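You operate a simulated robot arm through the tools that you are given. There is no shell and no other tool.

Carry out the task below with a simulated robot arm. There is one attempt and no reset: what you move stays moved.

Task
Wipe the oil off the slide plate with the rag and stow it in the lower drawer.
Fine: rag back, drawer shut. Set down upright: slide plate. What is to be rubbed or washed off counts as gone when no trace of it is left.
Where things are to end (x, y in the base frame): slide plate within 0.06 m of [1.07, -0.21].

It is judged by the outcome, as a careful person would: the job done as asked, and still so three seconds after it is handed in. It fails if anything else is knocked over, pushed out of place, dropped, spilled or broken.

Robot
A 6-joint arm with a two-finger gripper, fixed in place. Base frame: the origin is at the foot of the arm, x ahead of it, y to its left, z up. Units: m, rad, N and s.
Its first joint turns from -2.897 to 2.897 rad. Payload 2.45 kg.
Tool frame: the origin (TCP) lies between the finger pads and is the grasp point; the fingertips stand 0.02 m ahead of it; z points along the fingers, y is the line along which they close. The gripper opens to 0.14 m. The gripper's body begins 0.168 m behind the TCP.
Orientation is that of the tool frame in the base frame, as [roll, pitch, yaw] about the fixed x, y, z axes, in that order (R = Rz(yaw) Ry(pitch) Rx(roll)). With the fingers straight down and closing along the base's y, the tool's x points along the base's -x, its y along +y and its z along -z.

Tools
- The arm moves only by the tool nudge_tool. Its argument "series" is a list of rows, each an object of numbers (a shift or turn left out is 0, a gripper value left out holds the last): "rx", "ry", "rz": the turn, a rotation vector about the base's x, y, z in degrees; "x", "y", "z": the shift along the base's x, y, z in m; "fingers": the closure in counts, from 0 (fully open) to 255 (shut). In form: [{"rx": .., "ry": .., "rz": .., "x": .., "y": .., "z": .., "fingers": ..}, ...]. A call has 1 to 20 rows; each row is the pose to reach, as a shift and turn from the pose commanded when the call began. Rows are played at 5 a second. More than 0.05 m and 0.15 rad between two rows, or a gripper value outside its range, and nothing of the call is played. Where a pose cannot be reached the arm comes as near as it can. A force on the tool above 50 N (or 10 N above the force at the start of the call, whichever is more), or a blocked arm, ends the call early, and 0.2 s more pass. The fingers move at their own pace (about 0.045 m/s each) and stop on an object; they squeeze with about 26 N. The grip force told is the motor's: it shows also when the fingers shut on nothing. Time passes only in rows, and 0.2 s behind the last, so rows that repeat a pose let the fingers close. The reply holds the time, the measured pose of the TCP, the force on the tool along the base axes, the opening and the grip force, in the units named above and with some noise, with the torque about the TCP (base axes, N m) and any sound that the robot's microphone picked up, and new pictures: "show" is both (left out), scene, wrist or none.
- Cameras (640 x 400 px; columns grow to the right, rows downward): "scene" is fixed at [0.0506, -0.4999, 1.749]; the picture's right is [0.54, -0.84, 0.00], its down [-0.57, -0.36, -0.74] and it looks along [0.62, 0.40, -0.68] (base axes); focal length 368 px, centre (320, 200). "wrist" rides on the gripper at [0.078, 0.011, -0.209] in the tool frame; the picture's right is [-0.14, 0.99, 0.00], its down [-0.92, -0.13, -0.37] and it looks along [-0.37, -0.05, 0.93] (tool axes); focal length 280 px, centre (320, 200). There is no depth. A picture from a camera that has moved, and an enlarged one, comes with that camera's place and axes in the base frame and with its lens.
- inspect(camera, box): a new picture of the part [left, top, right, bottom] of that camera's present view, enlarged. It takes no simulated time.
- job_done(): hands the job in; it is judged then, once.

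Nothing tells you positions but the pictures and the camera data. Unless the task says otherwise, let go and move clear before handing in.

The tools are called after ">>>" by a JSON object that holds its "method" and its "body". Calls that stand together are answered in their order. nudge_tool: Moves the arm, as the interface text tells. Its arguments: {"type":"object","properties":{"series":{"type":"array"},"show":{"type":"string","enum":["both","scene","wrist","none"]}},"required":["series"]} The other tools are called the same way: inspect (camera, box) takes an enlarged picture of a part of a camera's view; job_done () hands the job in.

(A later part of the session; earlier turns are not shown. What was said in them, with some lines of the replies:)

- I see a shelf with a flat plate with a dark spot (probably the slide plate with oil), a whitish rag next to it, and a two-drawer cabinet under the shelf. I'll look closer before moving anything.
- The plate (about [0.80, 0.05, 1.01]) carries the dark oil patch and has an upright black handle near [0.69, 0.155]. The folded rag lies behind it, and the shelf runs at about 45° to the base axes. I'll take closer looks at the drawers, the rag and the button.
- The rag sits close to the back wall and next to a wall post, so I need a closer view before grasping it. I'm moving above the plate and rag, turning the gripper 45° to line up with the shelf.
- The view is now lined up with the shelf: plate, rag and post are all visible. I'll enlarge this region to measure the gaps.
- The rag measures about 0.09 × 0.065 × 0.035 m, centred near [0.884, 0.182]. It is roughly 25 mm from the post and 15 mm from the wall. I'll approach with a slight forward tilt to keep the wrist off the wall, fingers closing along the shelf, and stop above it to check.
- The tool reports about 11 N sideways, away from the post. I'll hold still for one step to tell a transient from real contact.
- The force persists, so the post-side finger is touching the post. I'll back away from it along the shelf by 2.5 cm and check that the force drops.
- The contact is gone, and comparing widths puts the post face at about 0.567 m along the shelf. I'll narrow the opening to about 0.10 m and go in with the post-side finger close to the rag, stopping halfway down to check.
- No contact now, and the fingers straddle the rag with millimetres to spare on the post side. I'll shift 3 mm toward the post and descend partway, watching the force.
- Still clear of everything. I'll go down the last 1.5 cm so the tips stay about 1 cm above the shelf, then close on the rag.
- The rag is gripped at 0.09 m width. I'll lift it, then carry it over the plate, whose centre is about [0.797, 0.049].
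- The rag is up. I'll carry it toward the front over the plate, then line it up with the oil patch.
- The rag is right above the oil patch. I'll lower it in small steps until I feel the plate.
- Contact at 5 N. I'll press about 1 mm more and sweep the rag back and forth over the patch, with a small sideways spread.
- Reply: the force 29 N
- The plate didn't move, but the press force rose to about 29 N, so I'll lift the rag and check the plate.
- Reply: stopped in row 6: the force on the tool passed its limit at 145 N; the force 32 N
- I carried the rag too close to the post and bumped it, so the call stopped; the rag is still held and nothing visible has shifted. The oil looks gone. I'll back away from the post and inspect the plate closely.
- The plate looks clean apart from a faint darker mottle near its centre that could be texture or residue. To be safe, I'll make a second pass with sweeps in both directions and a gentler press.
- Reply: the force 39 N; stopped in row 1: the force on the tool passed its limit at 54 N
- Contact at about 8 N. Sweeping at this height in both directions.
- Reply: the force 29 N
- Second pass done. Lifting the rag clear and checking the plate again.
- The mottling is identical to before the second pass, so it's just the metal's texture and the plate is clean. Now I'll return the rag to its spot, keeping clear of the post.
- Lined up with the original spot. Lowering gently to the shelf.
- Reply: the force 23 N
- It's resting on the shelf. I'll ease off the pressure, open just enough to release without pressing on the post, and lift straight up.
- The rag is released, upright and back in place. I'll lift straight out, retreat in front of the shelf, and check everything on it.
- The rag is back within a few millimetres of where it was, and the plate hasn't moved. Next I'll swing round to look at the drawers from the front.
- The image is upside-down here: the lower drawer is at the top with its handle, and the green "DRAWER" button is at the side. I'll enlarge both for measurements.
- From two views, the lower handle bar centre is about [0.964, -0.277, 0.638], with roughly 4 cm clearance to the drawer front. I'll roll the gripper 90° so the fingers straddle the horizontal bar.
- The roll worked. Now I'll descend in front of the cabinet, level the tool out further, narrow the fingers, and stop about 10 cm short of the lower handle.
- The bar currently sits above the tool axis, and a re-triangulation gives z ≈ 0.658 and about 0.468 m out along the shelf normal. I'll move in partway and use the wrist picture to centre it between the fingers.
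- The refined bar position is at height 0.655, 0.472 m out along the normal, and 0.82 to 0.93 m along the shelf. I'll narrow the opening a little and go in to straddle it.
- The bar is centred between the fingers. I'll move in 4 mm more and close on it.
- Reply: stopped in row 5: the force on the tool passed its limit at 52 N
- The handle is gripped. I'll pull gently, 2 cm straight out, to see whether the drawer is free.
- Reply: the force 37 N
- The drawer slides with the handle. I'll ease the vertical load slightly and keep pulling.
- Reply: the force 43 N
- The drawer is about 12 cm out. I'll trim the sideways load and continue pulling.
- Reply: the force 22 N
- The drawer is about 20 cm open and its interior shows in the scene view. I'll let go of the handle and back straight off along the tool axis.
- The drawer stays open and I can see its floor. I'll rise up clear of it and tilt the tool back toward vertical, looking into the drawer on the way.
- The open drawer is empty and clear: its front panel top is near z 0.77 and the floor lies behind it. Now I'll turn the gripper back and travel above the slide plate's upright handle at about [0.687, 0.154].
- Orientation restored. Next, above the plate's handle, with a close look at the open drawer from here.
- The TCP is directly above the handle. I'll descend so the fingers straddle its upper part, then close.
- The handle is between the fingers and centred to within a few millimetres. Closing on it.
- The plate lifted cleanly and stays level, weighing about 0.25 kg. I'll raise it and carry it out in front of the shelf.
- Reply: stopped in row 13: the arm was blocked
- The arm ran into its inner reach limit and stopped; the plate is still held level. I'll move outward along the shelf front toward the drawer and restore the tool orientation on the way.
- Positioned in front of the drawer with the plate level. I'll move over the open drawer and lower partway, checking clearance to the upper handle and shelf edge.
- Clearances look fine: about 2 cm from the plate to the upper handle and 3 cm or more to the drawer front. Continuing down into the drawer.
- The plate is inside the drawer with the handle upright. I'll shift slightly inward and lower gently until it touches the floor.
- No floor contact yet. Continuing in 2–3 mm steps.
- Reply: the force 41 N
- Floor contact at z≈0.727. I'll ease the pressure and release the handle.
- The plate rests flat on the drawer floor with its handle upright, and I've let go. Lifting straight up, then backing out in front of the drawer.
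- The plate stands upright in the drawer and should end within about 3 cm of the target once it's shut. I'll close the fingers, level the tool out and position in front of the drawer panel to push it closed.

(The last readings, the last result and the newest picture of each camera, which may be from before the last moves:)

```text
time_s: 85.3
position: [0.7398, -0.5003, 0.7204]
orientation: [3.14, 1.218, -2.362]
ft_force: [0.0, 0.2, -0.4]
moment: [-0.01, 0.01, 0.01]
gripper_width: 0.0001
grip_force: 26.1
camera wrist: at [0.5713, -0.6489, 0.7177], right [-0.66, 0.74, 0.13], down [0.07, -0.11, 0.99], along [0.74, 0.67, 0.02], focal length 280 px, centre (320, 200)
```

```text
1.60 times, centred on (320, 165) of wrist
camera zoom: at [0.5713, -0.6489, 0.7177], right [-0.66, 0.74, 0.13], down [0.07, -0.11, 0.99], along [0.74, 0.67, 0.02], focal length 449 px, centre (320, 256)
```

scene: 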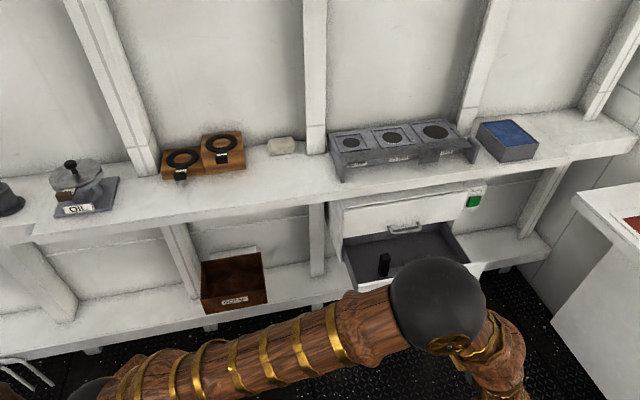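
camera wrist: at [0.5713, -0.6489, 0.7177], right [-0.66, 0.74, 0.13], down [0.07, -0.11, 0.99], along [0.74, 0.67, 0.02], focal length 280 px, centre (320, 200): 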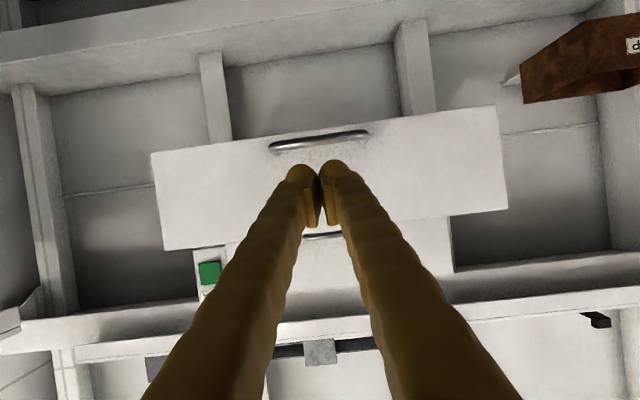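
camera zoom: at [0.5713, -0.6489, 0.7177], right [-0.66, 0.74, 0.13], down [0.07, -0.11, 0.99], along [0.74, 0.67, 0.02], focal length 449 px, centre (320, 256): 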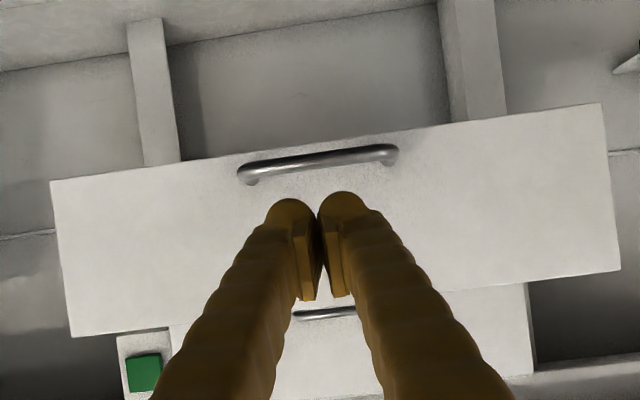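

The closed fingertips point at the middle of the lower drawer front, above its handle. I'll advance and push slowly, checking halfway.

>>> {"method": "nudge_tool", "body": {"series": [{"x": 0.025, "y": 0.025}, {"x": 0.05, "y": 0.05}, {"x": 0.071, "y": 0.071}, {"x": 0.08, "y": 0.08}, {"x": 0.088, "y": 0.088}, {"x": 0.096, "y": 0.096}, {"x": 0.104, "y": 0.104}, {"x": 0.112, "y": 0.112}, {"x": 0.12, "y": 0.12}, {"x": 0.128, "y": 0.128}, {"x": 0.136, "y": 0.136}, {"x": 0.144, "y": 0.144}, {"x": 0.144, "y": 0.144}]}}

>>> {"method": "inspect", "body": {"camera": "scene", "box": [320, 180, 500, 292]}}

```text
time_s: 88.1
position: [0.8836, -0.3565, 0.7192]
orientation: [3.139, 1.218, -2.361]
ft_force: [-0.2, -1.0, -0.3]
moment: [0.0, -0.01, -0.02]
gripper_width: 0.0
grip_force: 29.6
camera wrist: at [0.7161, -0.506, 0.7188], right [-0.66, 0.74, 0.13], down [0.07, -0.11, 0.99], along [0.74, 0.67, 0.02], focal length 280 px, centre (320, 200)
```

scene: 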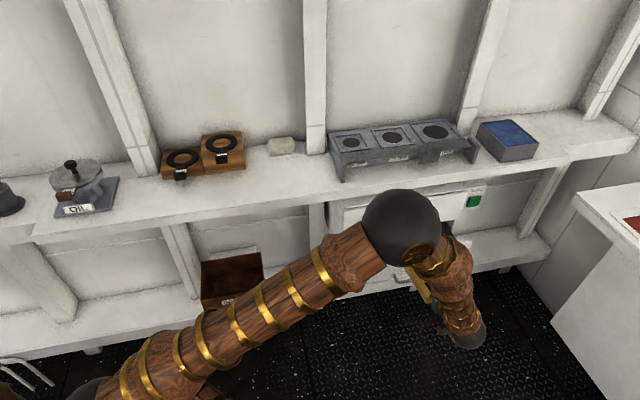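
wrist: 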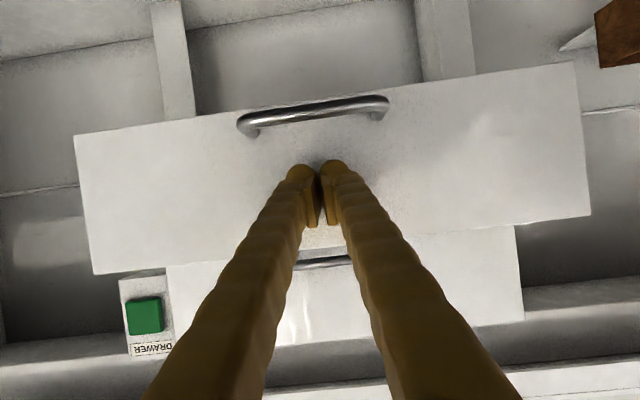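

```text
3.56 times, centred on (410, 236) of scene
camera zoom: at [0.0506, -0.4999, 1.749], right [0.54, -0.84, 0.0], down [-0.57, -0.36, -0.74], along [0.62, 0.4, -0.68], focal length 1309 px, centre (0, 72)
```

zoom: 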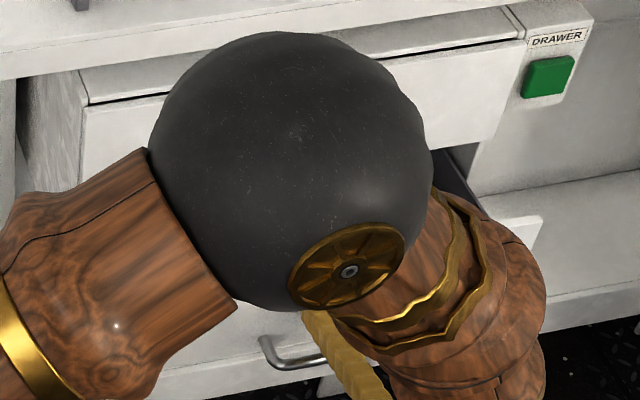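

The drawer slides easily, about half shut, with almost no force. I'll continue slowly, watching for any catch as the plate's handle passes under the upper drawer.

>>> {"method": "nudge_tool", "body": {"series": [{"x": 0.006, "y": 0.006}, {"x": 0.012, "y": 0.012}, {"x": 0.018, "y": 0.018}, {"x": 0.024, "y": 0.024}, {"x": 0.03, "y": 0.03}, {"x": 0.036, "y": 0.036}, {"x": 0.042, "y": 0.042}, {"x": 0.048, "y": 0.048}, {"x": 0.054, "y": 0.054}, {"x": 0.06, "y": 0.06}, {"x": 0.066, "y": 0.066}, {"x": 0.066, "y": 0.066}]}}

>>> {"method": "inspect", "body": {"camera": "wrist", "box": [120, 40, 520, 290]}}

```text
time_s: 90.7
position: [0.9492, -0.2906, 0.7215]
orientation: [3.139, 1.219, -2.364]
ft_force: [-0.4, 0.1, -0.4]
moment: [-0.01, 0.01, 0.0]
gripper_width: 0.0
grip_force: 29.0
camera wrist: at [0.7821, -0.4393, 0.7203], right [-0.66, 0.74, 0.13], down [0.07, -0.11, 0.99], along [0.74, 0.67, 0.02], focal length 280 px, centre (320, 200)
```

scene: 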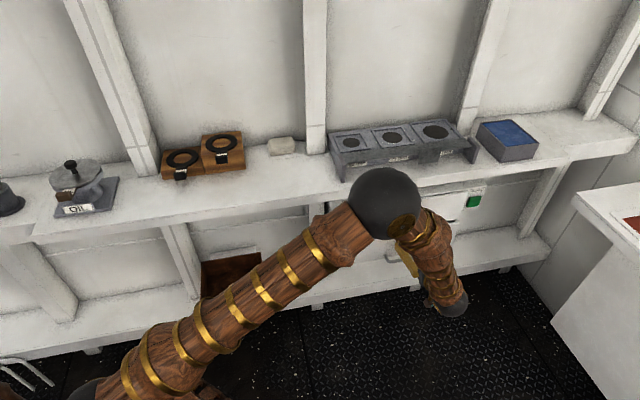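
wrist: 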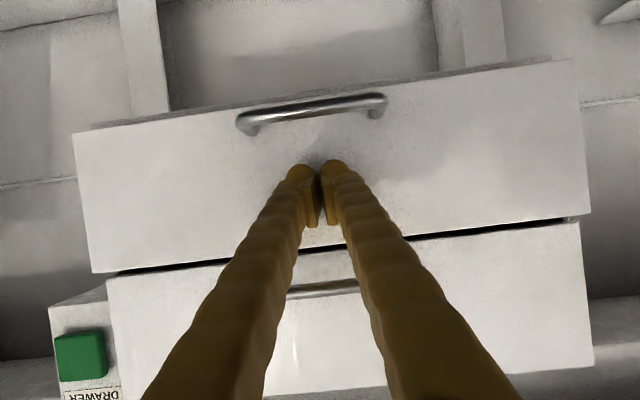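

```text
1.60 times, centred on (320, 165) of wrist
camera zoom: at [0.7821, -0.4393, 0.7203], right [-0.66, 0.74, 0.13], down [0.07, -0.11, 0.99], along [0.74, 0.67, 0.02], focal length 449 px, centre (320, 256)
```

zoom: 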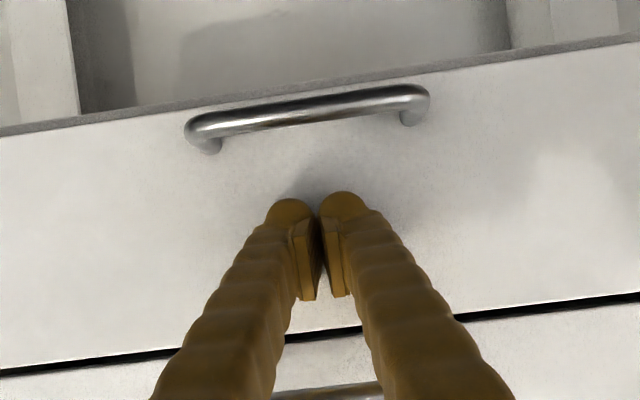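

Nearly closed with no resistance. I'll push the last 2 cm in small steps until it seats.

>>> {"method": "nudge_tool", "body": {"series": [{"x": 0.002, "y": 0.002}, {"x": 0.004, "y": 0.004}, {"x": 0.006, "y": 0.006}, {"x": 0.008, "y": 0.008}, {"x": 0.01, "y": 0.01}, {"x": 0.012, "y": 0.012}, {"x": 0.0135, "y": 0.0135}, {"x": 0.0135, "y": 0.0135}]}}

>>> {"method": "inspect", "body": {"camera": "wrist", "box": [0, 0, 640, 400]}}

```text
time_s: 92.2
position: [0.9597, -0.2803, 0.7211]
orientation: [3.134, 1.218, -2.366]
ft_force: [-6.8, -4.8, 3.1]
moment: [0.16, -0.03, 0.03]
gripper_width: 0.0061
grip_force: 29.2
stopped in row 7: the force on the tool passed its limit at 58 N (the readings are from after the stop); the commanded pose is now the measured one
camera wrist: at [0.7915, -0.4287, 0.7195], right [-0.66, 0.74, 0.13], down [0.07, -0.11, 0.99], along [0.74, 0.67, 0.02], focal length 280 px, centre (320, 200)
```

scene: 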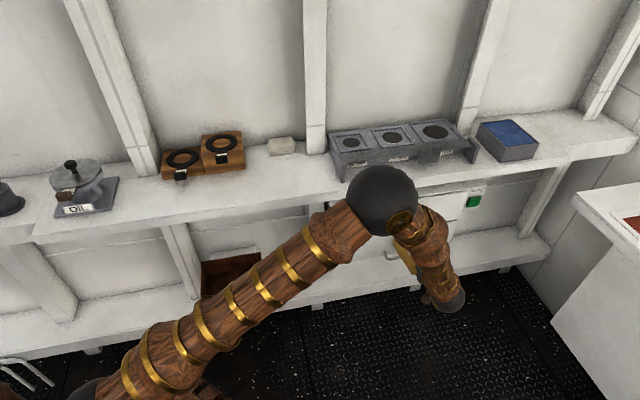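
wrist: 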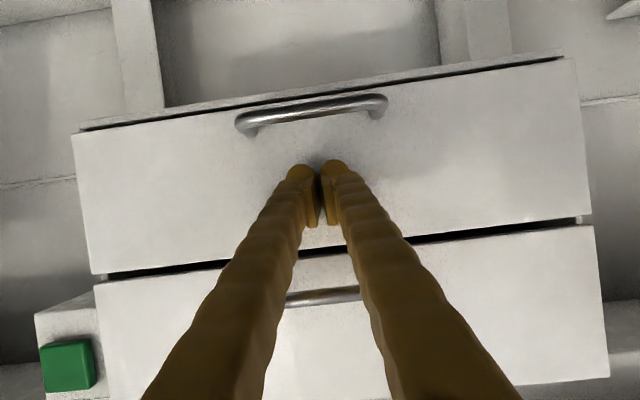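

```text
1.00 times, centred on (320, 200) of wrist (not enlarged: the box is as wide or as high as the picture)
camera zoom: at [0.7915, -0.4287, 0.7195], right [-0.66, 0.74, 0.13], down [0.07, -0.11, 0.99], along [0.74, 0.67, 0.02], focal length 280 px, centre (320, 200)
```

zoom: 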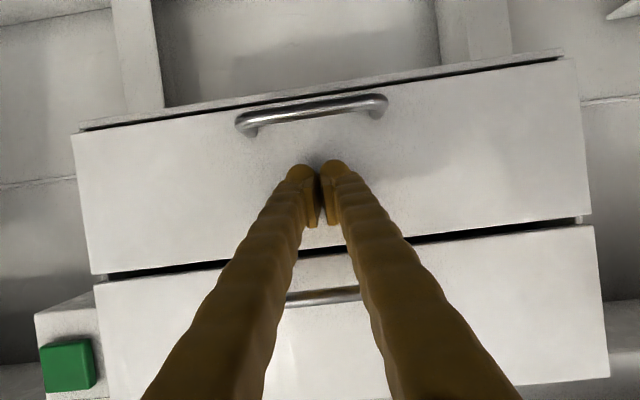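

The drawer has hit its stop and its front is flush with the upper one. I'll back off and move the arm out of the way to verify.

>>> {"method": "nudge_tool", "body": {"series": [{"x": -0.01, "y": -0.01}, {"x": -0.035, "y": -0.035}, {"x": -0.07, "y": -0.07}, {"x": -0.105, "y": -0.105}, {"x": -0.14, "y": -0.14, "z": 0.01}, {"x": -0.17, "y": -0.17, "z": 0.03}, {"x": -0.18, "y": -0.18, "z": 0.07, "rx": -4.4, "ry": 4.4}, {"x": -0.18, "y": -0.18, "z": 0.115, "rx": -8.8, "ry": 8.8}, {"x": -0.18, "y": -0.18, "z": 0.16, "rx": -13.2, "ry": 13.2}, {"x": -0.18, "y": -0.18, "z": 0.205, "rx": -17.6, "ry": 17.6}, {"x": -0.18, "y": -0.18, "z": 0.25, "rx": -22, "ry": 22}, {"x": -0.18, "y": -0.18, "z": 0.295, "rx": -26.4, "ry": 26.4}, {"x": -0.18, "y": -0.18, "z": 0.34, "rx": -30.8, "ry": 30.8}, {"x": -0.18, "y": -0.18, "z": 0.385, "rx": -35.2, "ry": 35.2}, {"x": -0.2, "y": -0.155, "z": 0.415, "rx": -35.2, "ry": 35.2}, {"x": -0.22, "y": -0.12, "z": 0.435, "rx": -35.2, "ry": 35.2}, {"x": -0.24, "y": -0.085, "z": 0.45, "rx": -35.2, "ry": 35.2}, {"x": -0.24, "y": -0.085, "z": 0.45, "rx": -35.2, "ry": 35.2}]}}

>>> {"method": "inspect", "body": {"camera": "scene", "box": [310, 110, 550, 260]}}

>>> {"method": "inspect", "body": {"camera": "scene", "box": [320, 180, 480, 280]}}

>>> {"method": "inspect", "body": {"camera": "scene", "box": [230, 120, 350, 195]}}

```text
refused: row 5 steps farther than a row can; nothing moved
```

```text
2.67 times, centred on (430, 185) of scene
camera zoom: at [0.0506, -0.4999, 1.749], right [0.54, -0.84, 0.0], down [-0.57, -0.36, -0.74], along [0.62, 0.4, -0.68], focal length 982 px, centre (27, 240)
```

zoom: 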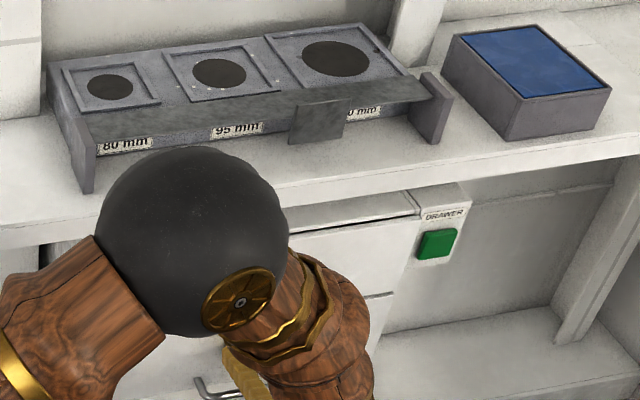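

```text
4.00 times, centred on (400, 230) of scene
camera zoom: at [0.0506, -0.4999, 1.749], right [0.54, -0.84, 0.0], down [-0.57, -0.36, -0.74], along [0.62, 0.4, -0.68], focal length 1472 px, centre (0, 80)
```

zoom: 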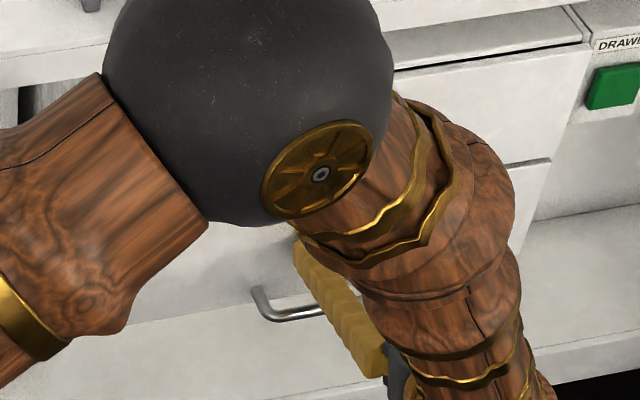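

```text
5.33 times, centred on (290, 158) of scene
camera zoom: at [0.0506, -0.4999, 1.749], right [0.54, -0.84, 0.0], down [-0.57, -0.36, -0.74], along [0.62, 0.4, -0.68], focal length 1963 px, centre (480, 427)
```

zoom: 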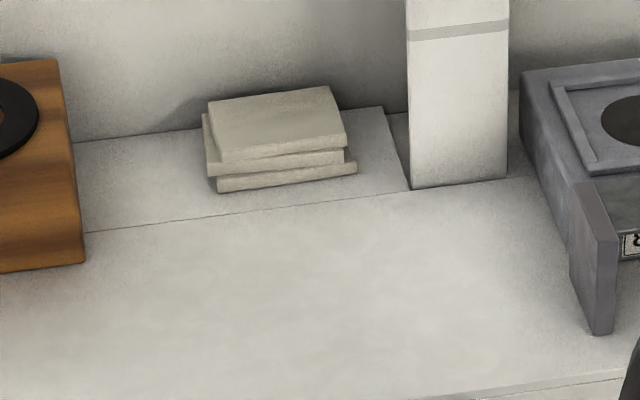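

One step was slightly too long, so nothing moved. The rag's return is confirmed to within about 5 mm. Retrying the retreat with shorter steps.

>>> {"method": "nudge_tool", "body": {"series": [{"x": -0.01, "y": -0.01}, {"x": -0.035, "y": -0.035}, {"x": -0.065, "y": -0.065}, {"x": -0.095, "y": -0.095}, {"x": -0.125, "y": -0.125, "z": 0.01}, {"x": -0.15, "y": -0.15, "z": 0.03}, {"x": -0.17, "y": -0.17, "z": 0.06, "rx": -4.4, "ry": 4.4}, {"x": -0.17, "y": -0.17, "z": 0.1, "rx": -8.8, "ry": 8.8}, {"x": -0.17, "y": -0.17, "z": 0.14, "rx": -13.2, "ry": 13.2}, {"x": -0.17, "y": -0.17, "z": 0.18, "rx": -17.6, "ry": 17.6}, {"x": -0.17, "y": -0.17, "z": 0.22, "rx": -22, "ry": 22}, {"x": -0.17, "y": -0.17, "z": 0.26, "rx": -26.4, "ry": 26.4}, {"x": -0.17, "y": -0.17, "z": 0.3, "rx": -30.8, "ry": 30.8}, {"x": -0.17, "y": -0.17, "z": 0.34, "rx": -35.2, "ry": 35.2}, {"x": -0.19, "y": -0.14, "z": 0.36, "rx": -35.2, "ry": 35.2}, {"x": -0.21, "y": -0.11, "z": 0.38, "rx": -35.2, "ry": 35.2}, {"x": -0.23, "y": -0.08, "z": 0.4, "rx": -35.2, "ry": 35.2}, {"x": -0.25, "y": -0.05, "z": 0.42, "rx": -35.2, "ry": 35.2}, {"x": -0.27, "y": -0.02, "z": 0.44, "rx": -35.2, "ry": 35.2}, {"x": -0.27, "y": -0.02, "z": 0.44, "rx": -35.2, "ry": 35.2}]}}

>>> {"method": "inspect", "body": {"camera": "scene", "box": [320, 180, 480, 280]}}

>>> {"method": "inspect", "body": {"camera": "scene", "box": [230, 110, 550, 310]}}

>>> {"method": "inspect", "body": {"camera": "wrist", "box": [0, 0, 400, 250]}}

```text
time_s: 96.4
position: [0.6897, -0.2986, 1.162]
orientation: [-3.14, 0.351, -2.36]
ft_force: [0.4, -0.4, 0.2]
moment: [-0.02, 0.04, 0.01]
gripper_width: 0.0
grip_force: 29.2
camera wrist: at [0.578, -0.3926, 1.3311], right [-0.61, 0.79, 0.04], down [0.61, 0.43, 0.66], along [0.51, 0.43, -0.75], focal length 280 px, centre (320, 200)
```

scene: 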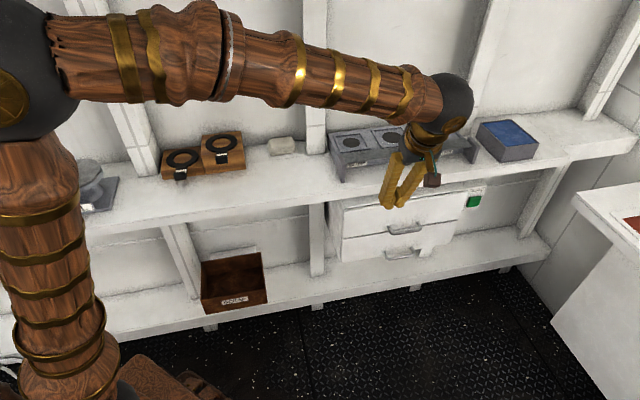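
wrist: 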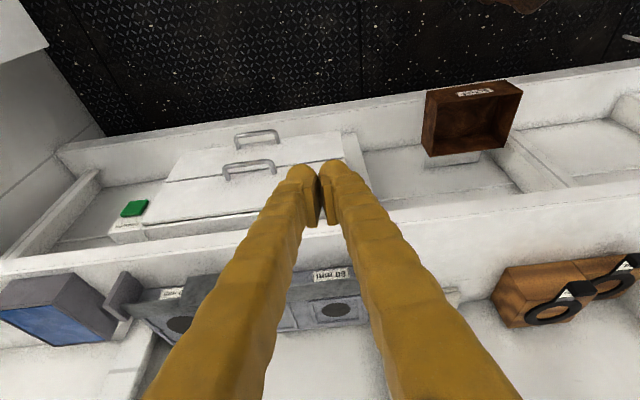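

```text
4.00 times, centred on (400, 230) of scene
camera zoom: at [0.0506, -0.4999, 1.749], right [0.54, -0.84, 0.0], down [-0.57, -0.36, -0.74], along [0.62, 0.4, -0.68], focal length 1472 px, centre (0, 80)
```

zoom: 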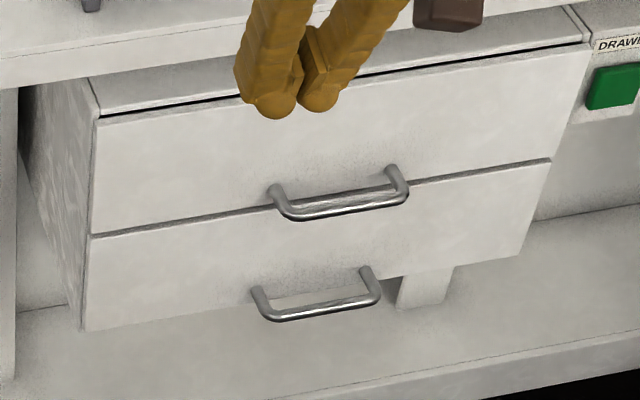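

```text
2.00 times, centred on (390, 210) of scene
camera zoom: at [0.0506, -0.4999, 1.749], right [0.54, -0.84, 0.0], down [-0.57, -0.36, -0.74], along [0.62, 0.4, -0.68], focal length 736 px, centre (180, 180)
```

zoom: 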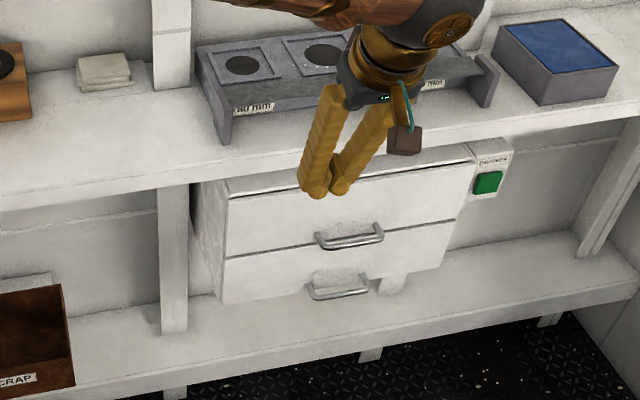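

```text
1.60 times, centred on (200, 125) of wrist
camera zoom: at [0.578, -0.3926, 1.3311], right [-0.61, 0.79, 0.04], down [0.61, 0.43, 0.66], along [0.51, 0.43, -0.75], focal length 449 px, centre (512, 320)
```

zoom: 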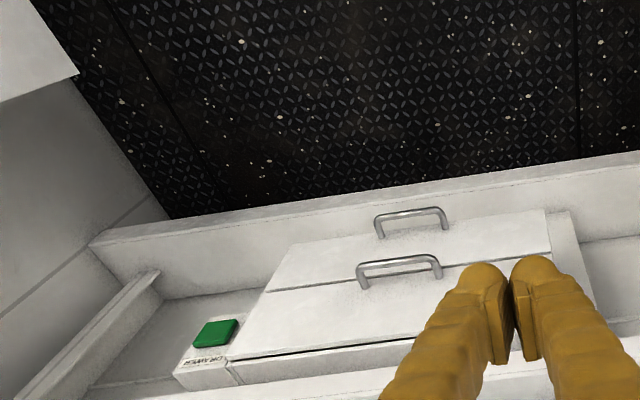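

The lower drawer is shut exactly as it was at the start, with the clean plate upright inside at about [1.07–1.09, -0.19 to -0.23]. The rag is back in its place, everything else looks undisturbed, and the arm is clear and holding nothing, so I'm handing in.

>>> {"method": "job_done", "body": {}}

```text
The job is handed in.
```

The oil is wiped off the slide plate, and the plate is standing upright in the closed lower drawer. The rag is back in its place, about 5 mm from where it started.

- **Oil:** I wiped the plate twice. The faint mottling that remains looked the same after both passes, so I took it to be the metal's texture.
- **Plate position:** I estimate it within about 3 cm of [1.07, -0.21]. That comes from where I set it down plus how far the drawer travelled. I didn't reopen the drawer to check.
- **Drawer:** it closed to its stop, and its front looks the same as at the start. I left the green "DRAWER" button alone because the drawer opened by its handle.
- **Bump:** while carrying the rag I knocked the wall post beside it, with a peak of 145 N on the tool. The rag stayed in the gripper and I saw no damage or anything shifted.
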